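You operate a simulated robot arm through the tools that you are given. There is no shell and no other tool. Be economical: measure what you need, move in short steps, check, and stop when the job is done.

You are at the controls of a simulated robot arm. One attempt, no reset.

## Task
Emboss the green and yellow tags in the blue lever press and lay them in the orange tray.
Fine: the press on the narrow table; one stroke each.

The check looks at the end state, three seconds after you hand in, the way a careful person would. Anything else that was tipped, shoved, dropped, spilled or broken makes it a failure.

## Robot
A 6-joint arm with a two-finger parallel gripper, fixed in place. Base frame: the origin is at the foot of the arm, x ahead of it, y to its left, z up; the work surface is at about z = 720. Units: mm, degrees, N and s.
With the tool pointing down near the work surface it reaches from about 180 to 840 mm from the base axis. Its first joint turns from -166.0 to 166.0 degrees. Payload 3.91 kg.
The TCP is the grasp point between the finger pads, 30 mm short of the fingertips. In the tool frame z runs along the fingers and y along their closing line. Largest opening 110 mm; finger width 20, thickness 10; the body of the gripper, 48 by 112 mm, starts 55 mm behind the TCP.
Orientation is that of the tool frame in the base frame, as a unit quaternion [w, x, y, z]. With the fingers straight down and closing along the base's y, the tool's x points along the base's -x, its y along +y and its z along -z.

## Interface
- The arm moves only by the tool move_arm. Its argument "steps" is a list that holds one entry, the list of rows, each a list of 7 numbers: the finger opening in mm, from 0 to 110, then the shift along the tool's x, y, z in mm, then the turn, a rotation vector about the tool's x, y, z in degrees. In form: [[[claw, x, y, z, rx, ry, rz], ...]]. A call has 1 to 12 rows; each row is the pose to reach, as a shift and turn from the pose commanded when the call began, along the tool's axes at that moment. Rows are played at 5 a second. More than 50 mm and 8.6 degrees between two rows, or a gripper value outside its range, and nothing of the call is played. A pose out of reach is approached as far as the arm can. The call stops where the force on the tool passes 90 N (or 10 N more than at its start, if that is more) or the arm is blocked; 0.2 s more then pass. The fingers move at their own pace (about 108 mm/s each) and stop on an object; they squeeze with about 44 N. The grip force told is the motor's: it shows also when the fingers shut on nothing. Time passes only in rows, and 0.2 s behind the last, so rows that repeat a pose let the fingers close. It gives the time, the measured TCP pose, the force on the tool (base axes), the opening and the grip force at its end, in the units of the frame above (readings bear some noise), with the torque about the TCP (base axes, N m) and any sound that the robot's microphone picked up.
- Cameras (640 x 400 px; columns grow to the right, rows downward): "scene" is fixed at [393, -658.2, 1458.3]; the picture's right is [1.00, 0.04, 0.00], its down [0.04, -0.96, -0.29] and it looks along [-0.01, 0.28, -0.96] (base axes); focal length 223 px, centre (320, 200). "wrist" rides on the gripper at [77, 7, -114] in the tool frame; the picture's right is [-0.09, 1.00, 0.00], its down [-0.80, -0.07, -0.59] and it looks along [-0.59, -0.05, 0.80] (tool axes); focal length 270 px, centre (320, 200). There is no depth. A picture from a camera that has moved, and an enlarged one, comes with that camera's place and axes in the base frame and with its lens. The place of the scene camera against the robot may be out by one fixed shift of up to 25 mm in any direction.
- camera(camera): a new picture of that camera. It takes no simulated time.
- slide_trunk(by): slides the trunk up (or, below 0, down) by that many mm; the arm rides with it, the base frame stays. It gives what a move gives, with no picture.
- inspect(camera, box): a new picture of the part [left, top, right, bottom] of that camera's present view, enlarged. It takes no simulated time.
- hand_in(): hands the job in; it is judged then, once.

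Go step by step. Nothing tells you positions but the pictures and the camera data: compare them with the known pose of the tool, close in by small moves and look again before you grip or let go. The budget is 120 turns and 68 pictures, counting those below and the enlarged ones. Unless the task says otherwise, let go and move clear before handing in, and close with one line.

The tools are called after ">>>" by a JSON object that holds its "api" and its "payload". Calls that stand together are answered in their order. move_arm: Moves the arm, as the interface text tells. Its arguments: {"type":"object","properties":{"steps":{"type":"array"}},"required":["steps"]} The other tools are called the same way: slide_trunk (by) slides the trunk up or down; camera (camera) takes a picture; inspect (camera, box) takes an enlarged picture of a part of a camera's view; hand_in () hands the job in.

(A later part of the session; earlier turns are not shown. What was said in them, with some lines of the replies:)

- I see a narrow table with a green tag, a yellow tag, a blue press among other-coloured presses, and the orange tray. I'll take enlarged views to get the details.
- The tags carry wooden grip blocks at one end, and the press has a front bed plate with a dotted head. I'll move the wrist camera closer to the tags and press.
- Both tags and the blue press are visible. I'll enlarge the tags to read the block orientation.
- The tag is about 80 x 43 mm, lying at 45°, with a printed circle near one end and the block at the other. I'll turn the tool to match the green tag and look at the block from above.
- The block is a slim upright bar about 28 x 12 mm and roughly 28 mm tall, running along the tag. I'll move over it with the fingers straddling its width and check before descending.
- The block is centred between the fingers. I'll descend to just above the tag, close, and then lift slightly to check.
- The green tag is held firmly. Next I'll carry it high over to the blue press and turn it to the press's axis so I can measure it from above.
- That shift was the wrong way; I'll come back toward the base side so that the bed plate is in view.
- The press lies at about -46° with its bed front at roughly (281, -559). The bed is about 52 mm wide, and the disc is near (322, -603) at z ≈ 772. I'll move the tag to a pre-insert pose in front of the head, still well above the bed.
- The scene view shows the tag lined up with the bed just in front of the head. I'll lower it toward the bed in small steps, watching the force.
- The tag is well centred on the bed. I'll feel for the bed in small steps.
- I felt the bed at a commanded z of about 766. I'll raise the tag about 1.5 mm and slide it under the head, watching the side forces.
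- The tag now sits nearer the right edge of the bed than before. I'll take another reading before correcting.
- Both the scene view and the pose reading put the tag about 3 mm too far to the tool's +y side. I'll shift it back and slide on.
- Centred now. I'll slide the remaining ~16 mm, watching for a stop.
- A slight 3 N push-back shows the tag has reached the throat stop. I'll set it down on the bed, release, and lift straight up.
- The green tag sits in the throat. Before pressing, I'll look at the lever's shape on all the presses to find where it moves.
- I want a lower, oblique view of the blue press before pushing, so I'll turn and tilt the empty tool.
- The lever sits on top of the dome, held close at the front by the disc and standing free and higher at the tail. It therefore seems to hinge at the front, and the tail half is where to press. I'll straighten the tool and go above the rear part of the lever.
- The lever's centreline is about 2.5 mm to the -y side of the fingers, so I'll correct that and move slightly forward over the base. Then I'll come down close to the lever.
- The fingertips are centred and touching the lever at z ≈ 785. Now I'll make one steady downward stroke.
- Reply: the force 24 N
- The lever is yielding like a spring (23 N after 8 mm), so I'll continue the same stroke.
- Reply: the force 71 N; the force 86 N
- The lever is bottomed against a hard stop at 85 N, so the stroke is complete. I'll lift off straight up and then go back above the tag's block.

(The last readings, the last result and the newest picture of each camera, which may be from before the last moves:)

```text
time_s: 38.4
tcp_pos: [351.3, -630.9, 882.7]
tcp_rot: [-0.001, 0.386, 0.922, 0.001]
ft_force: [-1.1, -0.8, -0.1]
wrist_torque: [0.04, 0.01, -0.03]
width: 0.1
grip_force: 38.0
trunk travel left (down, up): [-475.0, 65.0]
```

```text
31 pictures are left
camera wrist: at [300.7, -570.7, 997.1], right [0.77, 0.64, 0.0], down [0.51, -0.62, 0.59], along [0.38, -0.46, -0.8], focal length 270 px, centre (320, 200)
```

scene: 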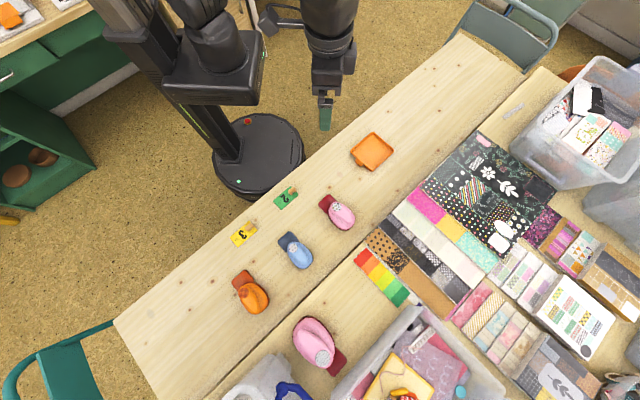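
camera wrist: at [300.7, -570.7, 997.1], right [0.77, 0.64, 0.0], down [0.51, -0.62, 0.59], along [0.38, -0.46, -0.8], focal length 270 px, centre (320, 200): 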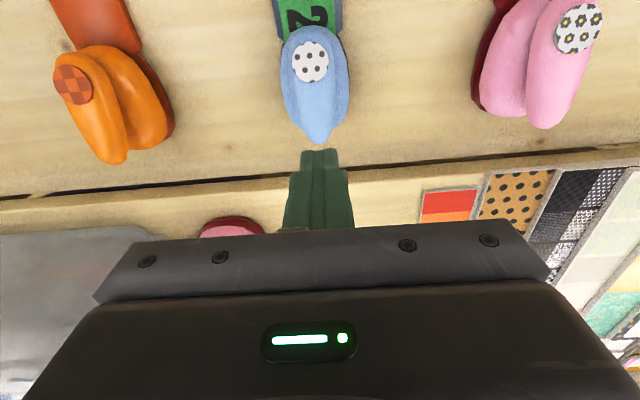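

I'll go back over the block with the fingers open and check alignment.

>>> {"api": "move_arm", "payload": {"steps": [[[0, 33, 0, 0, 0, 0, 0], [20, 66, 0, 20, 0, 0, 0], [35, 99.2, 0, 50, 0, 0, 0], [35, 99.2, 0, 80, 0, 0, 0], [35, 99.2, 0, 80, 0, 0, 0]]]}}

>>> {"api": "inspect", "payload": {"camera": "wrist", "box": [256, 105, 384, 225]}}

```text
time_s: 39.6
tcp_pos: [277.7, -562.8, 802.7]
tcp_rot: [0.0, 0.386, 0.922, 0.0]
ft_force: [0.2, -0.2, 0.4]
wrist_torque: [0.01, 0.0, -0.01]
width: 35.0
grip_force: 0.0
trunk travel left (down, up): [-475.0, 65.0]
```

```text
3.33 times, centred on (320, 165) of wrist
camera zoom: at [228.2, -501.9, 918.3], right [0.77, 0.64, 0.0], down [0.51, -0.62, 0.59], along [0.38, -0.46, -0.8], focal length 901 px, centre (320, 317)
```

zoom: 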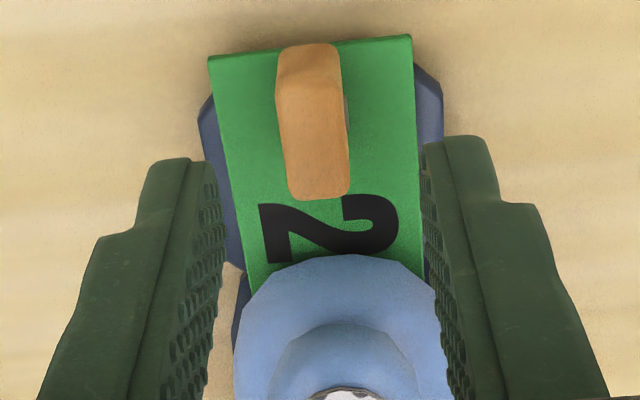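

The block is within about 2 mm of centre. I'll descend, grip, back the tag out of the throat level, and lift.

>>> {"api": "move_arm", "payload": {"steps": [[[35, -1.5, -1.2, 12, 0, 0, 0], [35, -1.5, -1.2, 24, 0, 0, 0], [35, -1.5, -1.2, 35, 0, 0, 0], [35, -1.5, -1.2, 35, 0, 0, 0], [0, -1.5, -1.2, 35, 0, 0, 0], [0, -1.5, -1.2, 35, 0, 0, 0], [0, -1.5, -1.2, 35, 0, 0, 0]]]}}

>>> {"api": "move_arm", "payload": {"steps": [[[0, 0, 0, -1.2, 0, 0, 0], [0, 8, 0, -1.2, 0, 0, 0], [0, 18, 0, -1.2, 0, 0, 0], [0, 30, 0, -1.2, 0, 0, 0], [0, 45, 0, -1.2, 0, 0, 0], [0, 60, 0, -1.2, 0, 0, 0], [0, 70, 0, -20, 0, 0, 0], [0, 75, 0, -60, 0, 0, 0], [0, 75, 0, -100, 0, 0, 0], [0, 75, 0, -100, 0, 0, 0]]]}}

>>> {"api": "inspect", "payload": {"camera": "scene", "box": [256, 200, 336, 265]}}

```text
time_s: 41.2
tcp_pos: [279.4, -564.3, 766.8]
tcp_rot: [0.0, 0.386, 0.922, 0.0]
ft_force: [-1.2, -0.2, 0.9]
wrist_torque: [0.0, 0.01, -0.06]
width: 10.7
grip_force: 44.4
trunk travel left (down, up): [-475.0, 65.0]
```

```text
time_s: 43.4
tcp_pos: [226.6, -509.5, 867.5]
tcp_rot: [0.0, 0.388, 0.922, -0.001]
ft_force: [0.9, 0.2, -1.1]
wrist_torque: [0.0, 0.02, 0.01]
width: 10.7
grip_force: 44.0
trunk travel left (down, up): [-475.0, 65.0]
```

```text
6.15 times, centred on (296, 232) of scene
camera zoom: at [393.0, -658.2, 1458.3], right [1.0, 0.04, 0.0], down [0.04, -0.96, -0.29], along [-0.01, 0.28, -0.96], focal length 1371 px, centre (468, 0)
```

zoom: 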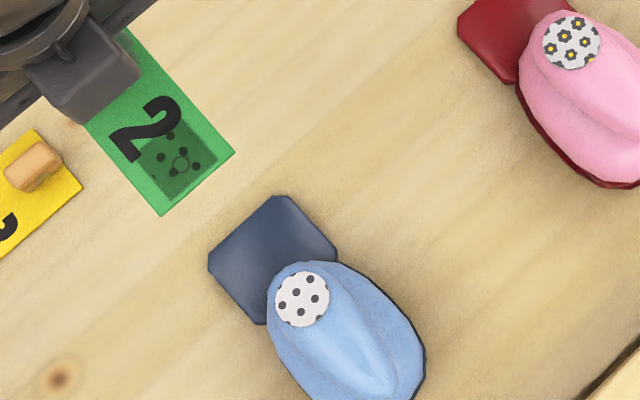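

The green tag is embossed, with the dot pattern centred on the printed circle. I'll carry it to the tray at the same orientation and measure the tray.

>>> {"api": "move_arm", "payload": {"steps": [[[0, -11, 43.7, -10, 0, 0, 0], [0, -22, 87.4, -20, 0, 0, 0], [0, -34, 131, -20, 0, 0, 0], [0, -45, 175, -20, 0, 0, 0], [0, -56, 218, -20, 0, 0, 0], [0, -67, 262, -20, 0, 0, 0], [0, -78, 306, -20, 0, 0, 0], [0, -90, 350, -20, 0, 0, 0], [0, -101, 393, -20, 0, 0, 0], [0, -112, 437, -20, 0, 0, 0], [0, -112, 437, -20, 0, 0, 0]]]}}

>>> {"api": "camera", "payload": {"camera": "wrist"}}

```text
time_s: 45.8
tcp_pos: [620.6, -284.1, 885.3]
tcp_rot: [0.001, 0.387, 0.922, 0.0]
ft_force: [0.7, -0.4, 0.9]
wrist_torque: [-0.01, 0.02, 0.03]
width: 10.6
grip_force: 43.6
trunk travel left (down, up): [-475.0, 65.0]
```

```text
28 pictures are left
camera wrist: at [568.7, -224.1, 998.8], right [0.77, 0.64, 0.0], down [0.51, -0.62, 0.59], along [0.38, -0.46, -0.8], focal length 270 px, centre (320, 200)
```

wrist: 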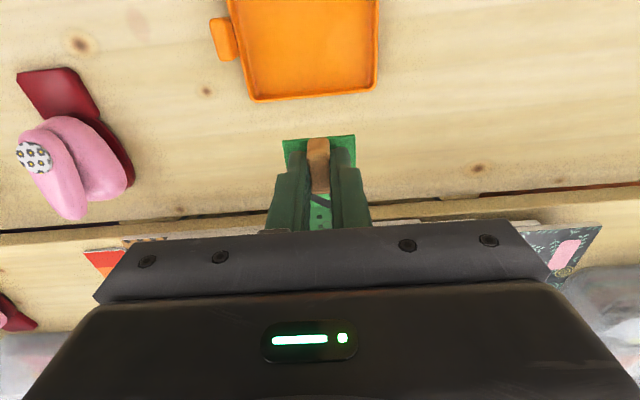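

>>> {"api": "move_arm", "payload": {"steps": [[[0, 35, 0, 0, 0, 0, 0], [0, 35, 0, 0, 0, 0, 0]]]}}

>>> {"api": "inspect", "payload": {"camera": "wrist", "box": [190, 0, 430, 150]}}

```text
time_s: 46.4
tcp_pos: [593.4, -259.0, 885.0]
tcp_rot: [0.0, 0.387, 0.922, 0.0]
ft_force: [-0.7, 0.0, 0.4]
wrist_torque: [0.01, 0.01, 0.0]
width: 10.8
grip_force: 43.7
trunk travel left (down, up): [-475.0, 65.0]
```

```text
2.67 times, centred on (310, 75) of wrist
camera zoom: at [543.4, -198.4, 999.1], right [0.77, 0.64, 0.0], down [0.51, -0.62, 0.59], along [0.38, -0.46, -0.8], focal length 721 px, centre (347, 533)
```

zoom: 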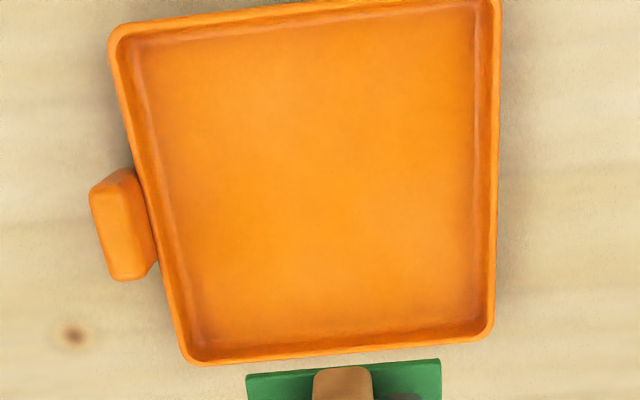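

The tray's inner floor is about 96 x 106 mm and aligned with the tool. I'll put the green tag in the -y half and come down to just above the rim to check.

>>> {"api": "move_arm", "payload": {"steps": [[[0, 25, -15, 10, 0, 0, 0], [0, 50, -29, 30, 0, 0, 0], [0, 50, -29, 65, 0, 0, 0], [0, 50, -29, 95, 0, 0, 0], [0, 50, -29, 105, 0, 0, 0], [0, 50, -29, 105, 0, 0, 0]]]}}

>>> {"api": "inspect", "payload": {"camera": "scene", "box": [335, 120, 407, 180]}}

>>> {"api": "camera", "payload": {"camera": "wrist"}}

```text
time_s: 47.8
tcp_pos: [536.8, -242.8, 781.7]
tcp_rot: [0.0, 0.387, 0.922, 0.0]
ft_force: [0.0, 0.7, 0.1]
wrist_torque: [-0.02, 0.0, 0.01]
width: 11.0
grip_force: 44.5
trunk travel left (down, up): [-475.0, 65.0]
```

```text
6.67 times, centred on (371, 150) of scene
camera zoom: at [393.0, -658.2, 1458.3], right [1.0, 0.04, 0.0], down [0.04, -0.96, -0.29], along [-0.01, 0.28, -0.96], focal length 1485 px, centre (-20, 533)
```

zoom: 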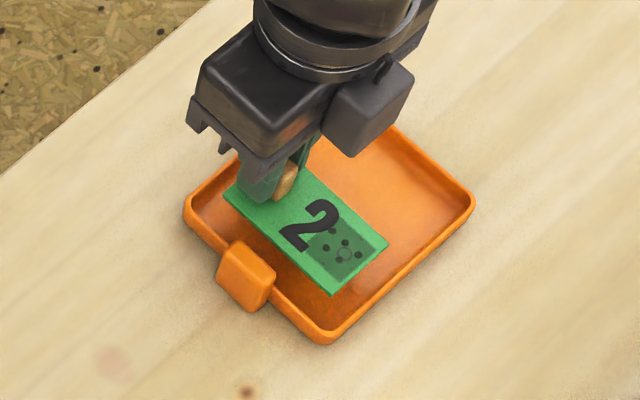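

```text
25 pictures are left
camera wrist: at [486.2, -182.8, 896.6], right [0.77, 0.64, 0.0], down [0.51, -0.62, 0.59], along [0.38, -0.46, -0.8], focal length 270 px, centre (320, 200)
```

wrist: 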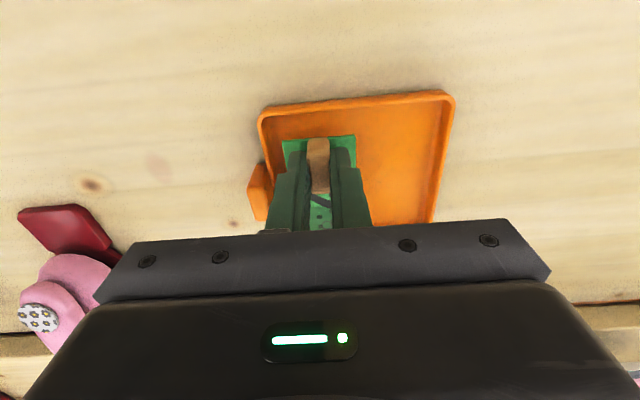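

The tag is inside the tray outline. I'll lower it until it touches.

>>> {"api": "move_arm", "payload": {"steps": [[[0, 0, 0, 7, 0, 0, 0], [0, 0, 0, 13, 0, 0, 0], [0, 0, 0, 15, 0, 0, 0], [0, 0, 0, 15, 0, 0, 0]]]}}

>>> {"api": "move_arm", "payload": {"steps": [[[0, 0, 0, 1.5, 0, 0, 0], [0, 0, 0, 1.5, 0, 0, 0]]]}}

>>> {"api": "move_arm", "payload": {"steps": [[[0, 0, 0, 1, 0, 0, 0], [0, 0, 0, 1, 0, 0, 0]]]}}

```text
time_s: 48.8
tcp_pos: [536.7, -242.3, 766.2]
tcp_rot: [0.0, 0.388, 0.922, 0.0]
ft_force: [-0.5, 0.6, -0.1]
wrist_torque: [0.02, 0.0, -0.02]
width: 10.8
grip_force: 43.6
trunk travel left (down, up): [-475.0, 65.0]
```

```text
time_s: 49.4
tcp_pos: [535.2, -242.9, 765.1]
tcp_rot: [0.0, 0.387, 0.922, 0.0]
ft_force: [0.4, -0.4, -0.7]
wrist_torque: [0.0, 0.01, 0.0]
width: 10.7
grip_force: 43.5
trunk travel left (down, up): [-475.0, 65.0]
```

```text
time_s: 50.0
tcp_pos: [536.6, -242.5, 764.6]
tcp_rot: [0.001, 0.387, 0.922, -0.001]
ft_force: [0.5, 0.1, -0.5]
wrist_torque: [-0.03, -0.01, 0.01]
width: 10.8
grip_force: 43.5
trunk travel left (down, up): [-475.0, 65.0]
```

>>> {"api": "move_arm", "payload": {"steps": [[[0, 0, 0, 1, 0, 0, 0], [0, 0, 0, 1, 0, 0, 0]]]}}

>>> {"api": "move_arm", "payload": {"steps": [[[0, 0, 0, 1, 0, 0, 0], [0, 0, 0, 1, 0, 0, 0]]]}}

>>> {"api": "move_arm", "payload": {"steps": [[[0, 0, 0, 1, 0, 0, 0], [0, 0, 0, 1, 0, 0, 0]]]}}

```text
time_s: 50.6
tcp_pos: [536.0, -243.2, 762.9]
tcp_rot: [-0.001, 0.387, 0.922, 0.0]
ft_force: [-0.4, -0.5, 0.5]
wrist_torque: [0.03, 0.02, 0.03]
width: 11.0
grip_force: 44.0
trunk travel left (down, up): [-475.0, 65.0]
```

```text
time_s: 51.2
tcp_pos: [537.6, -242.8, 761.7]
tcp_rot: [-0.001, 0.387, 0.922, 0.0]
ft_force: [0.3, 0.6, 4.5]
wrist_torque: [-0.07, -0.11, 0.01]
width: 10.7
grip_force: 43.9
trunk travel left (down, up): [-475.0, 65.0]
```

```text
time_s: 51.8
tcp_pos: [536.1, -242.6, 761.6]
tcp_rot: [0.0, 0.387, 0.922, 0.0]
ft_force: [0.4, 1.8, 14.7]
wrist_torque: [-0.11, -0.17, 0.04]
width: 11.2
grip_force: 43.5
trunk travel left (down, up): [-475.0, 65.0]
```

The tag is on the tray floor. I'll ease up 1.3 mm, open just enough, and lift clear.

>>> {"api": "move_arm", "payload": {"steps": [[[0, 0, 0, -1.3, 0, 0, 0], [12, 0, 0, -1.3, 0, 0, 0], [16, 0, 0, -1.3, 0, 0, 0], [21, 0, 0, -1.3, 0, 0, 0], [21, 0, 0, -1.3, 0, 0, 0]]]}}

>>> {"api": "move_arm", "payload": {"steps": [[[21, 0, 0, -15, 0, 0, 0], [21, 0, 0, -40, 0, 0, 0], [30, 0, 0, -85, 0, 0, 0], [30, 0, 0, -120, 0, 0, 0], [30, 0, 0, -120, 0, 0, 0]]]}}

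>>> {"api": "camera", "payload": {"camera": "wrist"}}

```text
time_s: 53.0
tcp_pos: [536.3, -243.7, 761.1]
tcp_rot: [0.0, 0.387, 0.922, 0.0]
ft_force: [0.2, -0.4, 0.5]
wrist_torque: [0.01, -0.01, -0.04]
width: 20.9
grip_force: 0.0
trunk travel left (down, up): [-475.0, 65.0]
```

```text
time_s: 54.2
tcp_pos: [537.4, -244.2, 881.4]
tcp_rot: [0.0, 0.387, 0.922, 0.0]
ft_force: [0.6, -0.6, 0.1]
wrist_torque: [0.02, 0.0, 0.0]
width: 29.9
grip_force: 0.0
trunk travel left (down, up): [-475.0, 65.0]
```

```text
24 pictures are left
camera wrist: at [487.8, -183.1, 995.7], right [0.77, 0.64, 0.0], down [0.51, -0.62, 0.59], along [0.38, -0.46, -0.8], focal length 270 px, centre (320, 200)
```

wrist: 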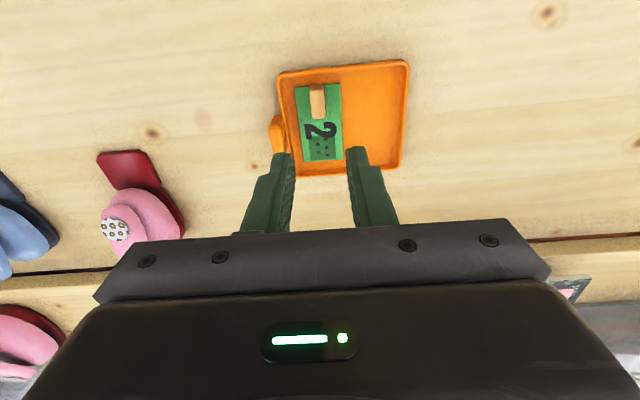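

Green lies flat in the tray. Now for yellow, whose block I place near (166, -538) with the tag at 45°; I'll move there and turn.

>>> {"api": "move_arm", "payload": {"steps": [[[60, 4.5, -46.7, 0, 0, 0, 8.1], [60, 9, -93.5, 0, 0, 0, 16.3], [60, 13.6, -140, 0, 0, 0, 24.4], [60, 18, -187, 0, 0, 0, 32.5], [60, 22.7, -233.6, 0, 0, 0, 40.7], [60, 27, -280, 0, 0, 0, 48.8], [60, 31.8, -327, 0, 0, 0, 57], [60, 36, -374, 5, 0, 0, 65.1], [60, 41, -420, 15, 0, 0, 73.2], [60, 45.5, -467, 25, 0, 0, 81.4], [60, 50, -514, 40, 0, 0, 89.5], [60, 50, -514, 45, 0, 0, 89.5]]]}}

>>> {"api": "inspect", "payload": {"camera": "wrist", "box": [240, 0, 400, 160]}}

```text
time_s: 56.8
tcp_pos: [137.3, -567.3, 837.8]
tcp_rot: [0.0, 0.924, 0.382, 0.0]
ft_force: [0.2, 0.6, -0.4]
wrist_torque: [0.0, 0.0, -0.02]
width: 60.2
grip_force: 0.1
trunk travel left (down, up): [-475.0, 65.0]
```

```text
2.50 times, centred on (320, 80) of wrist
camera zoom: at [193.8, -517.8, 951.5], right [0.64, -0.77, 0.0], down [-0.62, -0.52, 0.59], along [-0.46, -0.38, -0.8], focal length 676 px, centre (320, 500)
```

zoom: 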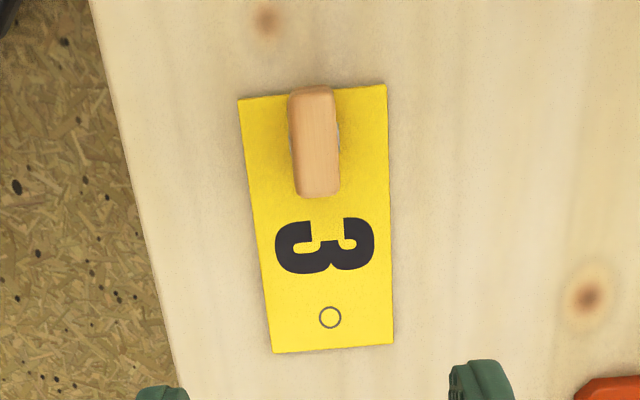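

>>> {"api": "move_arm", "payload": {"steps": [[[50, 22, 1.5, 20, 0, 0, 0], [40, 44, 3, 40, 0, 0, 0], [40, 44, 3, 48, 0, 0, 0], [40, 44, 3, 48, 0, 0, 0]]]}}

>>> {"api": "inspect", "payload": {"camera": "wrist", "box": [256, 105, 384, 225]}}

```text
time_s: 57.8
tcp_pos: [167.9, -538.4, 789.7]
tcp_rot: [0.001, 0.924, 0.383, 0.0]
ft_force: [0.2, 0.3, -0.1]
wrist_torque: [0.01, 0.02, -0.01]
width: 40.2
grip_force: 0.1
trunk travel left (down, up): [-475.0, 65.0]
```

```text
3.33 times, centred on (320, 165) of wrist
camera zoom: at [225.3, -488.8, 903.0], right [0.64, -0.77, 0.0], down [-0.62, -0.52, 0.59], along [-0.46, -0.38, -0.8], focal length 901 px, centre (320, 317)
```

zoom: 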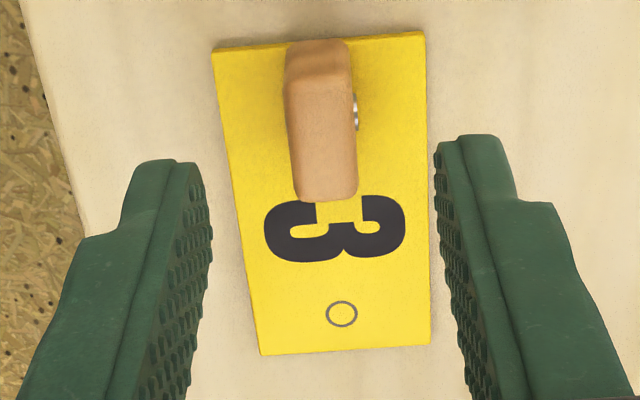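

This is the same alignment as for the green tag, so I'll descend, grip and lift.

>>> {"api": "move_arm", "payload": {"steps": [[[40, 0.5, 0, 16, 0, 0, 0], [40, 0.5, 0, 31, 0, 0, 0], [40, 0.5, 0, 31, 0, 0, 0], [0, 0.5, 0, 31, 0, 0, 0], [0, 0.5, 0, 31, 0, 0, 0], [0, 0.5, 0, 31, 0, 0, 0]]]}}

>>> {"api": "move_arm", "payload": {"steps": [[[0, 0, 0, -25, 0, 0, 0], [0, 0, 0, -50, 0, 0, 0], [0, 0, 0, -90, 0, 0, 0], [0, 0, 0, -90, 0, 0, 0]]]}}

```text
time_s: 59.2
tcp_pos: [166.4, -540.7, 758.7]
tcp_rot: [0.0, 0.924, 0.383, 0.0]
ft_force: [-1.0, -0.2, -0.6]
wrist_torque: [-0.01, 0.04, -0.03]
width: 10.7
grip_force: 43.6
trunk travel left (down, up): [-475.0, 65.0]
```

```text
time_s: 60.2
tcp_pos: [168.7, -537.8, 849.5]
tcp_rot: [0.0, 0.924, 0.382, -0.001]
ft_force: [-0.1, 0.4, -0.1]
wrist_torque: [0.0, -0.01, 0.02]
width: 10.6
grip_force: 43.7
trunk travel left (down, up): [-475.0, 65.0]
```

Yellow is held. I'll turn it to the press axis and move to the pre-insert pose.

>>> {"api": "move_arm", "payload": {"steps": [[[0, 6, 5, 0, 0, 0, -8.2], [0, 12, 10, 0, 0, 0, -16.3], [0, 18, 16, 0, 0, 0, -24.4], [0, 24, 21, 0, 0, 0, -32.6], [0, 30, 27, 0, 0, 0, -40.7], [0, 36, 32, 0, 0, 0, -48.8], [0, 42, 38, 0, 0, 0, -57], [0, 48, 43, 0, 0, 0, -65.1], [0, 54, 49, 0, 0, 0, -73.3], [0, 60, 54, 0, 0, 0, -81.4], [0, 63.6, 56.6, 0, 0, 0, -89.5], [0, 63.6, 56.6, 30, 0, 0, -89.5]]]}}

>>> {"api": "move_arm", "payload": {"steps": [[[0, 0, 0, 25, 0, 0, 0], [0, 0, 0, 48, 0, 0, 0], [0, 0, 0, 48, 0, 0, 0]]]}}

>>> {"api": "inspect", "payload": {"camera": "scene", "box": [266, 220, 330, 268]}}

```text
time_s: 62.8
tcp_pos: [252.0, -533.6, 817.9]
tcp_rot: [0.0, 0.386, 0.922, 0.0]
ft_force: [-0.9, 0.1, 0.4]
wrist_torque: [-0.02, 0.04, 0.02]
width: 10.8
grip_force: 44.1
trunk travel left (down, up): [-475.0, 65.0]
```

```text
time_s: 63.6
tcp_pos: [253.5, -533.7, 769.6]
tcp_rot: [0.0, 0.386, 0.922, 0.0]
ft_force: [-0.8, -0.4, 0.3]
wrist_torque: [-0.04, 0.0, -0.03]
width: 10.9
grip_force: 44.3
trunk travel left (down, up): [-475.0, 65.0]
```

```text
8.33 times, centred on (298, 244) of scene
camera zoom: at [393.0, -658.2, 1458.3], right [1.0, 0.04, 0.0], down [0.04, -0.96, -0.29], along [-0.01, 0.28, -0.96], focal length 1856 px, centre (503, -167)
```

zoom: 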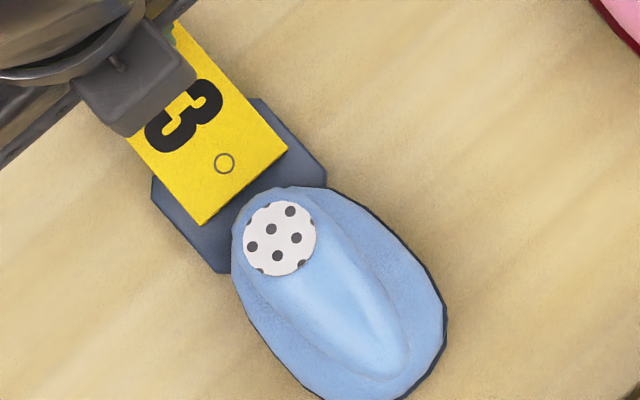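

Centred. I'll feel for the bed again.

>>> {"api": "move_arm", "payload": {"steps": [[[0, 0, 0, 2, 0, 0, 0], [0, 0, 0, 2, 0, 0, 0]]]}}

>>> {"api": "move_arm", "payload": {"steps": [[[0, 0, 0, 1, 0, 0, 0], [0, 0, 0, 1, 0, 0, 0]]]}}

>>> {"api": "move_arm", "payload": {"steps": [[[0, 0, 0, 1, 0, 0, 0], [0, 0, 0, 1, 0, 0, 0]]]}}

```text
time_s: 64.2
tcp_pos: [253.2, -532.6, 768.5]
tcp_rot: [0.0, 0.387, 0.922, 0.0]
ft_force: [0.6, -0.4, -0.1]
wrist_torque: [0.0, 0.0, 0.0]
width: 10.6
grip_force: 43.7
trunk travel left (down, up): [-475.0, 65.0]
```

```text
time_s: 64.8
tcp_pos: [253.2, -533.7, 766.4]
tcp_rot: [0.0, 0.387, 0.922, -0.001]
ft_force: [0.3, 0.6, 7.6]
wrist_torque: [-0.22, -0.24, 0.03]
width: 10.5
grip_force: 44.2
trunk travel left (down, up): [-475.0, 65.0]
```

```text
time_s: 65.4
tcp_pos: [253.6, -534.2, 767.0]
tcp_rot: [0.002, 0.387, 0.922, -0.001]
ft_force: [-0.7, 1.4, 18.0]
wrist_torque: [-0.57, -0.59, 0.02]
width: 10.6
grip_force: 43.9
trunk travel left (down, up): [-475.0, 65.0]
```

>>> {"api": "move_arm", "payload": {"steps": [[[0, 0, 0, -3, 0, 0, 0], [0, -5, 0, -3, 0, 0, 0], [0, -10, 0, -3, 0, 0, 0], [0, -15, 0, -3, 0, 0, 0], [0, -15, 0, -3, 0, 0, 0]]]}}

>>> {"api": "inspect", "payload": {"camera": "scene", "box": [276, 225, 316, 255]}}

```text
time_s: 66.6
tcp_pos: [263.4, -544.2, 768.6]
tcp_rot: [-0.001, 0.387, 0.922, 0.0]
ft_force: [-0.1, -0.4, -0.1]
wrist_torque: [0.0, -0.02, 0.01]
width: 10.9
grip_force: 43.9
trunk travel left (down, up): [-475.0, 65.0]
```

```text
13.33 times, centred on (296, 240) of scene
camera zoom: at [393.0, -658.2, 1458.3], right [1.0, 0.04, 0.0], down [0.04, -0.96, -0.29], along [-0.01, 0.28, -0.96], focal length 2970 px, centre (640, -333)
```

zoom: 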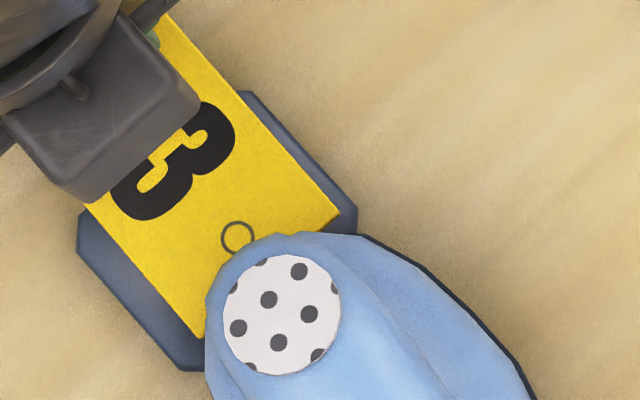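

Yellow is about 2.5 mm off to the right, so I'll apply the same correction as before and slide on.

>>> {"api": "move_arm", "payload": {"steps": [[[0, 0, -1.2, 0, 0, 0, 0], [0, 0, -2.3, 0, 0, 0, 0], [0, -5, -2.3, 0, 0, 0, 0], [0, -10, -2.3, 0, 0, 0, 0], [0, -10, -2.3, 0, 0, 0, 0]]]}}

>>> {"api": "inspect", "payload": {"camera": "scene", "box": [276, 225, 316, 255]}}

```text
time_s: 67.8
tcp_pos: [268.2, -552.6, 769.2]
tcp_rot: [0.0, 0.388, 0.922, 0.0]
ft_force: [-0.7, 0.2, 0.2]
wrist_torque: [0.03, -0.02, 0.0]
width: 10.9
grip_force: 44.4
trunk travel left (down, up): [-475.0, 65.0]
```

```text
13.33 times, centred on (296, 240) of scene
camera zoom: at [393.0, -658.2, 1458.3], right [1.0, 0.04, 0.0], down [0.04, -0.96, -0.29], along [-0.01, 0.28, -0.96], focal length 2970 px, centre (640, -333)
```

zoom: 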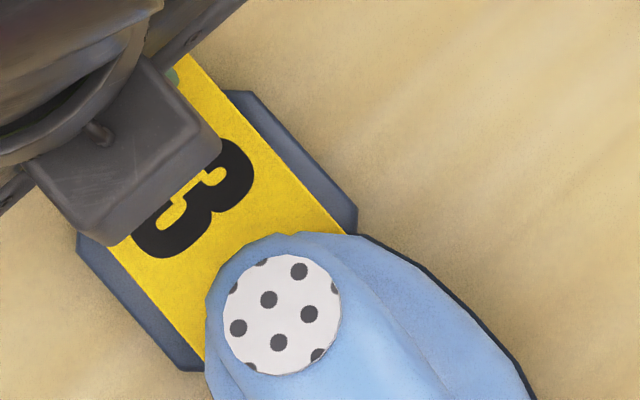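

Centred. I'll slide the rest of the way gently until I feel the stop.

>>> {"api": "move_arm", "payload": {"steps": [[[0, -4, 0, 0, 0, 0, 0], [0, -8, 0, 0, 0, 0, 0], [0, -12, 0, 0, 0, 0, 0], [0, -12, 0, 0, 0, 0, 0]]]}}

>>> {"api": "move_arm", "payload": {"steps": [[[0, -1, 0, 0, 0, 0, 0], [0, -1, 0, 0, 0, 0, 0]]]}}

>>> {"api": "move_arm", "payload": {"steps": [[[0, -1, 0, 0, 0, 0, 0], [0, -1, 0, 0, 0, 0, 0]]]}}

```text
time_s: 68.8
tcp_pos: [277.8, -561.1, 769.6]
tcp_rot: [0.0, 0.386, 0.922, 0.0]
ft_force: [1.2, -0.8, 0.4]
wrist_torque: [-0.01, 0.01, -0.02]
width: 10.5
grip_force: 43.9
trunk travel left (down, up): [-475.0, 65.0]
```

```text
time_s: 69.4
tcp_pos: [278.8, -561.2, 769.3]
tcp_rot: [0.0, 0.387, 0.922, 0.001]
ft_force: [0.8, -0.4, -0.1]
wrist_torque: [0.02, -0.04, -0.04]
width: 10.9
grip_force: 44.1
trunk travel left (down, up): [-475.0, 65.0]
```

```text
time_s: 70.0
tcp_pos: [279.4, -561.6, 769.6]
tcp_rot: [0.0, 0.387, 0.922, -0.001]
ft_force: [0.1, 0.4, 0.2]
wrist_torque: [-0.01, -0.02, 0.03]
width: 11.1
grip_force: 44.7
trunk travel left (down, up): [-475.0, 65.0]
```

>>> {"api": "move_arm", "payload": {"steps": [[[0, -1, 0, 0, 0, 0, 0], [0, -1, 0, 0, 0, 0, 0]]]}}

>>> {"api": "inspect", "payload": {"camera": "scene", "box": [276, 225, 316, 255]}}

```text
time_s: 70.6
tcp_pos: [280.7, -563.6, 769.7]
tcp_rot: [0.0, 0.387, 0.922, 0.0]
ft_force: [0.1, 0.2, 0.3]
wrist_torque: [0.0, 0.02, 0.04]
width: 10.9
grip_force: 43.9
trunk travel left (down, up): [-475.0, 65.0]
```

```text
13.33 times, centred on (296, 240) of scene
camera zoom: at [393.0, -658.2, 1458.3], right [1.0, 0.04, 0.0], down [0.04, -0.96, -0.29], along [-0.01, 0.28, -0.96], focal length 2970 px, centre (640, -333)
```

zoom: 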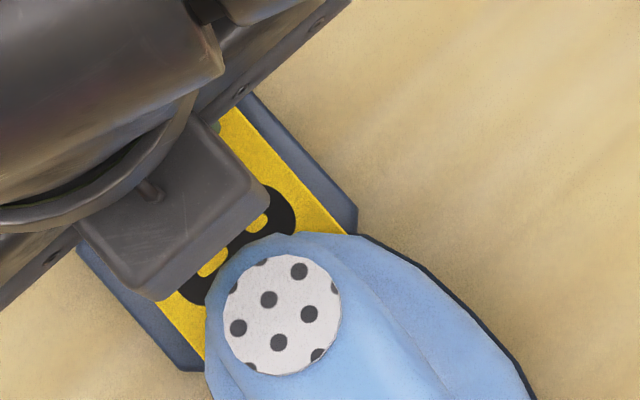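

The tag is at the same depth as green was, within 1 mm. I'll set it down, release, and lift.

>>> {"api": "move_arm", "payload": {"steps": [[[0, 0, 0, 1, 0, 0, 0], [0, 0, 0, 1.7, 0, 0, 0], [11, 0, 0, 1.7, 0, 0, 0], [14, 0, 0, 1.7, 0, 0, 0], [20, 0, 0, 1.7, 0, 0, 0], [28, 0, 0, 1.7, 0, 0, 0]]]}}

>>> {"api": "move_arm", "payload": {"steps": [[[28, 0, 0, -15, 0, 0, 0], [28, 0, 0, -45, 0, 0, 0], [28, 0, 0, -90, 0, 0, 0], [0, 0, 0, -110, 0, 0, 0], [0, 0, 0, -110, 0, 0, 0]]]}}

>>> {"api": "inspect", "payload": {"camera": "scene", "box": [266, 220, 330, 268]}}

```text
time_s: 72.0
tcp_pos: [278.6, -562.7, 767.5]
tcp_rot: [0.001, 0.387, 0.922, 0.0]
ft_force: [0.4, 0.8, 0.3]
wrist_torque: [0.02, 0.0, 0.03]
width: 27.8
grip_force: 0.0
trunk travel left (down, up): [-475.0, 65.0]
```

```text
time_s: 73.2
tcp_pos: [281.9, -563.5, 875.8]
tcp_rot: [-0.001, 0.387, 0.922, 0.0]
ft_force: [-0.1, -0.5, 0.3]
wrist_torque: [0.0, 0.0, 0.03]
width: 0.4
grip_force: 37.4
trunk travel left (down, up): [-475.0, 65.0]
```

```text
8.33 times, centred on (298, 244) of scene
camera zoom: at [393.0, -658.2, 1458.3], right [1.0, 0.04, 0.0], down [0.04, -0.96, -0.29], along [-0.01, 0.28, -0.96], focal length 1856 px, centre (503, -167)
```

zoom: 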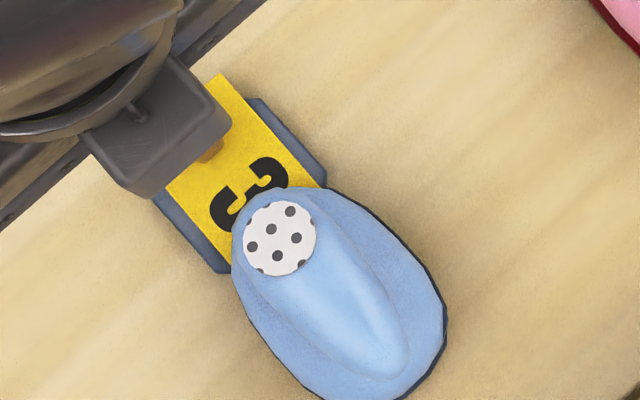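

Yellow is seated. I'll go to the same press point on the lever, stopping just above it.

>>> {"api": "move_arm", "payload": {"steps": [[[0, -33, 0.3, 0, 0, 0, 0], [0, -66, 0.6, 0, 0, 0, 0], [0, -98.5, 1, 0, 0, 0, 0], [0, -98.5, 1, 25, 0, 0, 0], [0, -98.5, 1, 50, 0, 0, 0], [0, -98.5, 1, 57, 0, 0, 0], [0, -98.5, 1, 57, 0, 0, 0]]]}}

>>> {"api": "inspect", "payload": {"camera": "wrist", "box": [250, 10, 390, 200]}}

```text
time_s: 74.8
tcp_pos: [349.0, -633.2, 821.6]
tcp_rot: [0.001, 0.386, 0.922, 0.0]
ft_force: [2.2, -0.6, 2.6]
wrist_torque: [-0.08, -0.08, 0.02]
width: 0.0
grip_force: 37.2
trunk travel left (down, up): [-475.0, 65.0]
```

```text
2.11 times, centred on (320, 105) of wrist
camera zoom: at [299.4, -572.5, 935.0], right [0.77, 0.64, 0.0], down [0.51, -0.62, 0.6], along [0.38, -0.46, -0.8], focal length 569 px, centre (320, 400)
```

zoom: 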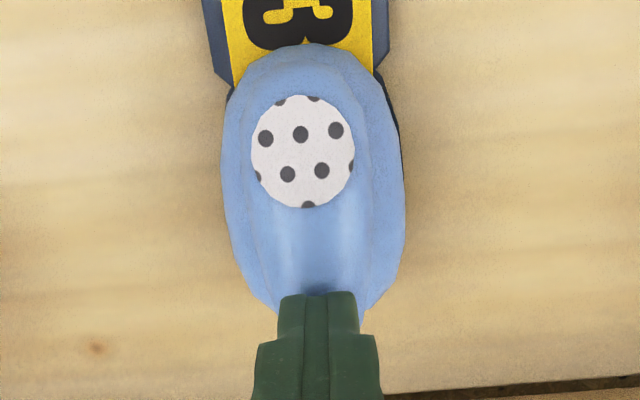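

The fingertips are on the lever and centred. Now one steady stroke down.

>>> {"api": "move_arm", "payload": {"steps": [[[0, 0, 0, 2, 0, 0, 0], [0, 0, 0, 4, 0, 0, 0], [0, 0, 0, 6, 0, 0, 0], [0, 0, 0, 8, 0, 0, 0], [0, 0, 0, 10, 0, 0, 0], [0, 0, 0, 12, 0, 0, 0], [0, 0, 0, 14, 0, 0, 0], [0, 0, 0, 16, 0, 0, 0], [0, 0, 0, 18, 0, 0, 0], [0, 0, 0, 20, 0, 0, 0], [0, 0, 0, 22, 0, 0, 0], [0, 0, 0, 24, 0, 0, 0]]]}}

```text
time_s: 77.4
tcp_pos: [349.7, -632.5, 806.0]
tcp_rot: [0.006, 0.385, 0.923, -0.006]
ft_force: [2.1, 2.4, 64.6]
wrist_torque: [0.36, 0.17, 0.05]
width: 0.2
grip_force: 37.4
trunk travel left (down, up): [-475.0, 65.0]
```

>>> {"api": "move_arm", "payload": {"steps": [[[0, 0, 0, 2, 0, 0, 0], [0, 0, 0, 4, 0, 0, 0], [0, 0, 0, 4, 0, 0, 0]]]}}

>>> {"api": "move_arm", "payload": {"steps": [[[0, 0, 0, -10, 0, 0, 0], [0, 0, 0, -25, 0, 0, 0], [0, 0, 0, -50, 0, 0, 0], [0, 0, 0, -90, 0, 0, 0], [0, 0, 0, -90, 0, 0, 0]]]}}

>>> {"api": "move_arm", "payload": {"steps": [[[0, 33, -0.3, 0, 0, 0, 0], [20, 66, -0.6, 20, 0, 0, 0], [35, 98.5, -1, 50, 0, 0, 0], [35, 98.5, -1, 75, 0, 0, 0], [35, 98.5, -1, 75, 0, 0, 0]]]}}

>>> {"api": "inspect", "payload": {"camera": "wrist", "box": [256, 105, 384, 225]}}

```text
time_s: 78.2
tcp_pos: [349.0, -633.3, 806.2]
tcp_rot: [0.008, 0.386, 0.922, -0.007]
ft_force: [-1.1, 5.7, 78.5]
wrist_torque: [0.66, 0.51, 0.0]
width: 0.0
grip_force: 37.5
trunk travel left (down, up): [-475.0, 65.0]
```

```text
time_s: 79.4
tcp_pos: [350.1, -631.2, 879.9]
tcp_rot: [-0.001, 0.387, 0.922, 0.001]
ft_force: [-0.9, -0.8, -0.4]
wrist_torque: [-0.03, 0.01, 0.0]
width: 0.0
grip_force: 38.2
trunk travel left (down, up): [-475.0, 65.0]
```

```text
time_s: 80.6
tcp_pos: [277.8, -563.7, 806.4]
tcp_rot: [0.0, 0.387, 0.922, 0.001]
ft_force: [0.0, 0.2, -0.9]
wrist_torque: [0.01, 0.01, 0.0]
width: 34.6
grip_force: 0.1
trunk travel left (down, up): [-475.0, 65.0]
```

```text
3.33 times, centred on (320, 165) of wrist
camera zoom: at [227.6, -504.3, 920.7], right [0.77, 0.64, 0.0], down [0.51, -0.62, 0.59], along [0.38, -0.46, -0.8], focal length 901 px, centre (320, 317)
```

zoom: 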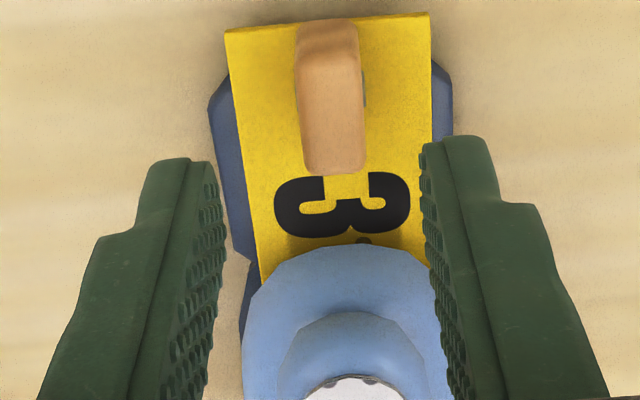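

The stroke is done. I'll correct onto the block (+2, +3 mm), grip, and draw the tag out.

>>> {"api": "move_arm", "payload": {"steps": [[[35, 2, 3, 12, 0, 0, 0], [35, 2, 3, 24, 0, 0, 0], [35, 2, 3, 37, 0, 0, 0], [35, 2, 3, 37, 0, 0, 0], [0, 2, 3, 37, 0, 0, 0], [0, 2, 3, 37, 0, 0, 0], [0, 2, 3, 37, 0, 0, 0]]]}}

>>> {"api": "move_arm", "payload": {"steps": [[[0, 0, 0, -1.2, 0, 0, 0], [0, 8, 0, -1.2, 0, 0, 0], [0, 18, 0, -1.2, 0, 0, 0], [0, 30, 0, -1.2, 0, 0, 0], [0, 45, 0, -1.2, 0, 0, 0], [0, 60, 0, -1.2, 0, 0, 0], [0, 70, 0, -20, 0, 0, 0], [0, 75, 0, -60, 0, 0, 0], [0, 75, 0, -100, 0, 0, 0], [0, 75, 0, -100, 0, 0, 0]]]}}

>>> {"api": "inspect", "payload": {"camera": "scene", "box": [256, 200, 336, 265]}}

```text
time_s: 82.2
tcp_pos: [279.1, -559.1, 769.0]
tcp_rot: [-0.001, 0.386, 0.922, 0.0]
ft_force: [0.1, 0.1, -0.2]
wrist_torque: [0.01, 0.01, 0.01]
width: 10.8
grip_force: 44.0
trunk travel left (down, up): [-475.0, 65.0]
```

```text
time_s: 84.4
tcp_pos: [231.0, -504.0, 870.7]
tcp_rot: [0.0, 0.387, 0.922, 0.0]
ft_force: [0.8, 0.2, 0.2]
wrist_torque: [-0.01, 0.0, -0.01]
width: 11.1
grip_force: 44.2
trunk travel left (down, up): [-475.0, 65.0]
```

```text
6.15 times, centred on (296, 232) of scene
camera zoom: at [393.0, -658.2, 1458.3], right [1.0, 0.04, 0.0], down [0.04, -0.96, -0.29], along [-0.01, 0.28, -0.96], focal length 1371 px, centre (468, 0)
```

zoom: 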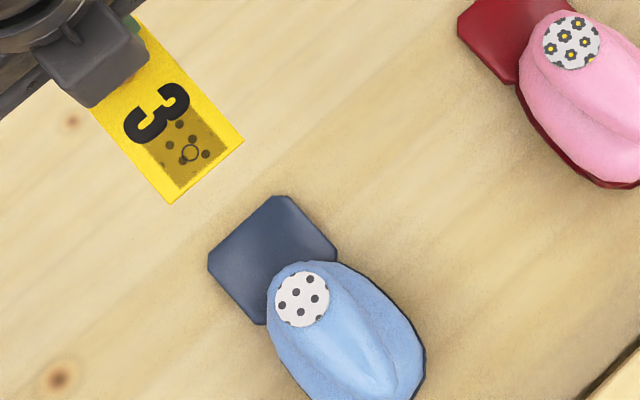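

Yellow is embossed too. I'll carry it above the free half of the tray.

>>> {"api": "move_arm", "payload": {"steps": [[[0, -3, 45, -10, 0, 0, 0], [0, -6, 90, -15, 0, 0, 0], [0, -8, 135.5, -15, 0, 0, 0], [0, -11, 180.7, -15, 0, 0, 0], [0, -14, 226, -15, 0, 0, 0], [0, -17, 271, -15, 0, 0, 0], [0, -19.5, 316, -15, 0, 0, 0], [0, -22, 361.5, -15, 0, 0, 0], [0, -25, 406.6, -15, 0, 0, 0], [0, -27.7, 451.8, -15, 0, 0, 0], [0, -27.7, 451.8, -15, 0, 0, 0]]]}}

>>> {"api": "camera", "payload": {"camera": "wrist"}}

```text
time_s: 86.8
tcp_pos: [567.8, -207.9, 884.1]
tcp_rot: [-0.001, 0.387, 0.922, -0.001]
ft_force: [0.2, -0.3, -0.2]
wrist_torque: [-0.01, 0.01, -0.01]
width: 10.6
grip_force: 43.3
trunk travel left (down, up): [-475.0, 65.0]
```

```text
13 pictures are left
camera wrist: at [516.7, -147.0, 997.8], right [0.77, 0.64, 0.0], down [0.51, -0.62, 0.59], along [0.38, -0.46, -0.8], focal length 270 px, centre (320, 200)
```

wrist: 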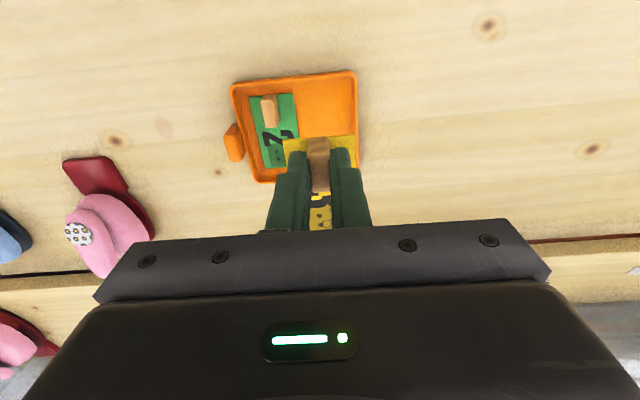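

The free slot is about 56 mm wide; a shift of (-3, +3) mm centres the tag in it. I'll descend to above the rim and check.

>>> {"api": "move_arm", "payload": {"steps": [[[0, -3, 3, 20, 0, 0, 0], [0, -3, 3, 55, 0, 0, 0], [0, -3, 3, 88, 0, 0, 0], [0, -3, 3, 104, 0, 0, 0], [0, -3, 3, 104, 0, 0, 0]]]}}

>>> {"api": "inspect", "payload": {"camera": "scene", "box": [335, 120, 407, 180]}}

>>> {"api": "inspect", "payload": {"camera": "wrist", "box": [180, 60, 420, 240]}}

```text
time_s: 88.0
tcp_pos: [574.1, -208.3, 782.2]
tcp_rot: [-0.001, 0.386, 0.923, 0.0]
ft_force: [-0.3, -0.6, -0.4]
wrist_torque: [0.0, -0.02, 0.0]
width: 10.8
grip_force: 43.1
trunk travel left (down, up): [-475.0, 65.0]
```

```text
6.67 times, centred on (371, 150) of scene
camera zoom: at [393.0, -658.2, 1458.3], right [1.0, 0.04, 0.0], down [0.04, -0.96, -0.29], along [-0.01, 0.28, -0.96], focal length 1485 px, centre (-20, 533)
```

zoom: 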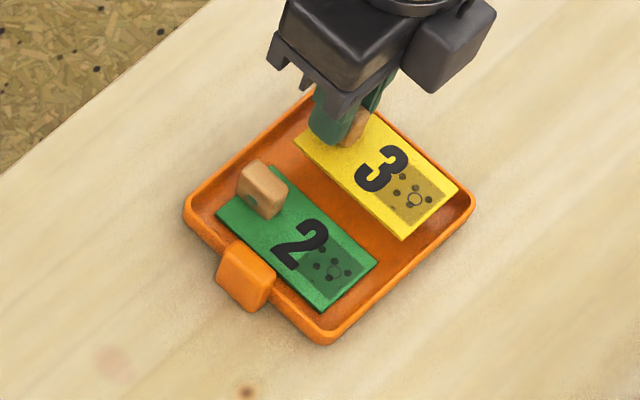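

```text
2.22 times, centred on (300, 150) of wrist
camera zoom: at [524.5, -147.8, 896.5], right [0.77, 0.64, 0.0], down [0.51, -0.62, 0.59], along [0.38, -0.46, -0.8], focal length 601 px, centre (364, 311)
```

zoom: 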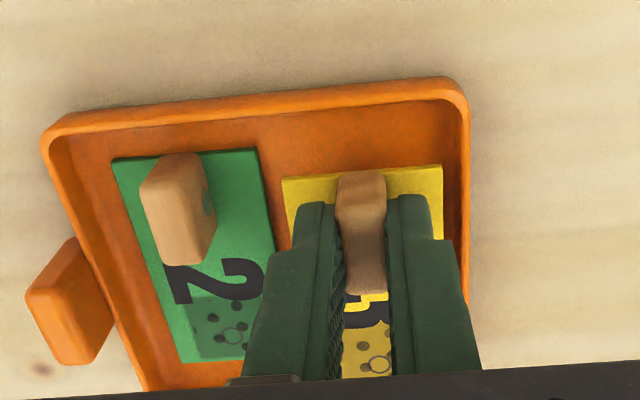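

Clearances are about 10 mm to green and 8 mm to the wall. I'll lower until it touches.

>>> {"api": "move_arm", "payload": {"steps": [[[0, 0, -1, 8, 0, 0, 0], [0, 0, -1, 15, 0, 0, 0], [0, 0, -1, 17, 0, 0, 0], [0, 0, -1, 17, 0, 0, 0]]]}}

>>> {"api": "move_arm", "payload": {"steps": [[[0, 0, 0, 1.5, 0, 0, 0], [0, 0, 0, 1.5, 0, 0, 0]]]}}

>>> {"api": "move_arm", "payload": {"steps": [[[0, 0, 0, 1, 0, 0, 0], [0, 0, 0, 1, 0, 0, 0]]]}}

```text
time_s: 89.0
tcp_pos: [573.8, -209.9, 764.2]
tcp_rot: [-0.001, 0.387, 0.922, 0.0]
ft_force: [0.7, 0.2, 1.6]
wrist_torque: [0.0, 0.0, 0.01]
width: 10.7
grip_force: 43.9
trunk travel left (down, up): [-475.0, 65.0]
```

```text
time_s: 89.6
tcp_pos: [574.5, -209.2, 763.5]
tcp_rot: [0.002, 0.386, 0.922, 0.0]
ft_force: [0.4, -0.1, 12.5]
wrist_torque: [0.01, 0.0, 0.01]
width: 10.8
grip_force: 44.7
trunk travel left (down, up): [-475.0, 65.0]
```

```text
time_s: 90.2
tcp_pos: [573.4, -209.8, 763.4]
tcp_rot: [0.002, 0.386, 0.922, 0.001]
ft_force: [2.0, 1.1, 24.7]
wrist_torque: [0.02, -0.05, 0.04]
width: 10.7
grip_force: 44.2
trunk travel left (down, up): [-475.0, 65.0]
```

It's on the floor. I'll ease off, release, and lift clear.

>>> {"api": "move_arm", "payload": {"steps": [[[0, 0, 0, -2, 0, 0, 0], [12, 0, 0, -2, 0, 0, 0], [16, 0, 0, -2, 0, 0, 0], [21, 0, 0, -2, 0, 0, 0], [21, 0, 0, -2, 0, 0, 0]]]}}

>>> {"api": "move_arm", "payload": {"steps": [[[21, 0, 0, -15, 0, 0, 0], [21, 0, 0, -40, 0, 0, 0], [30, 0, 0, -85, 0, 0, 0], [30, 0, 0, -130, 0, 0, 0], [30, 40, 0, -160, 0, 0, 0], [30, 80, 0, -180, 0, 0, 0]]]}}

>>> {"api": "inspect", "payload": {"camera": "scene", "box": [335, 120, 407, 180]}}

>>> {"api": "camera", "payload": {"camera": "scene"}}

```text
time_s: 91.4
tcp_pos: [574.4, -210.3, 763.2]
tcp_rot: [0.0, 0.387, 0.922, 0.0]
ft_force: [0.4, 1.3, -0.3]
wrist_torque: [0.0, 0.02, 0.02]
width: 20.9
grip_force: 0.1
trunk travel left (down, up): [-475.0, 65.0]
```

```text
time_s: 92.8
tcp_pos: [515.2, -152.7, 945.9]
tcp_rot: [0.0, 0.386, 0.922, 0.001]
ft_force: [0.4, 0.3, -0.3]
wrist_torque: [-0.03, -0.04, 0.01]
width: 29.8
grip_force: 0.0
trunk travel left (down, up): [-475.0, 65.0]
```

```text
6.67 times, centred on (371, 150) of scene
camera zoom: at [393.0, -658.2, 1458.3], right [1.0, 0.04, 0.0], down [0.04, -0.96, -0.29], along [-0.01, 0.28, -0.96], focal length 1485 px, centre (-20, 533)
```

zoom: 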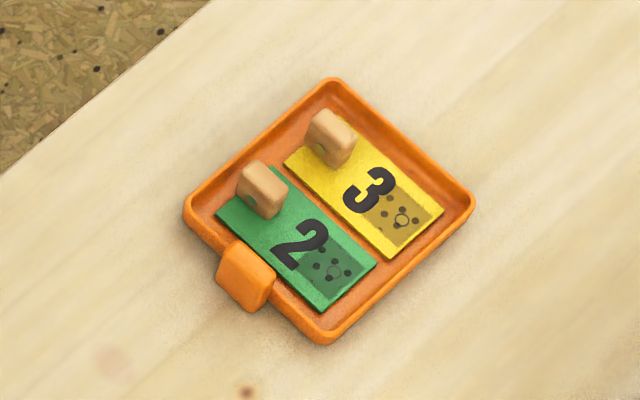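

```text
9 pictures are left
```

scene: 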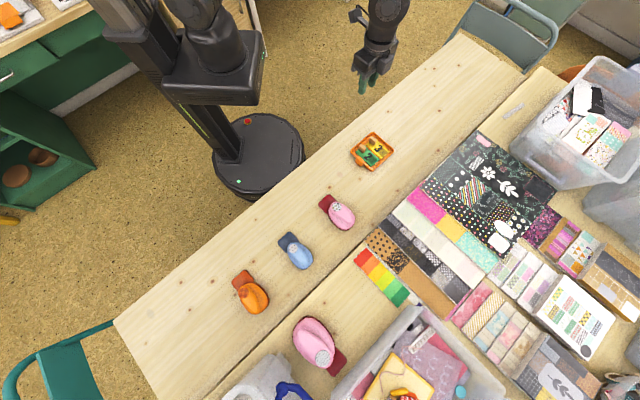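

Both embossed tags lie flat side by side in the tray, the gripper is clear, and nothing else looks disturbed. I'm handing in.

>>> {"api": "hand_in", "payload": {}}

```text
The job is handed in.
```

The green and yellow tags were each embossed with one stroke of the blue press and now lie flat in the orange tray; the press shifted about 1 mm when I slid the green tag in.
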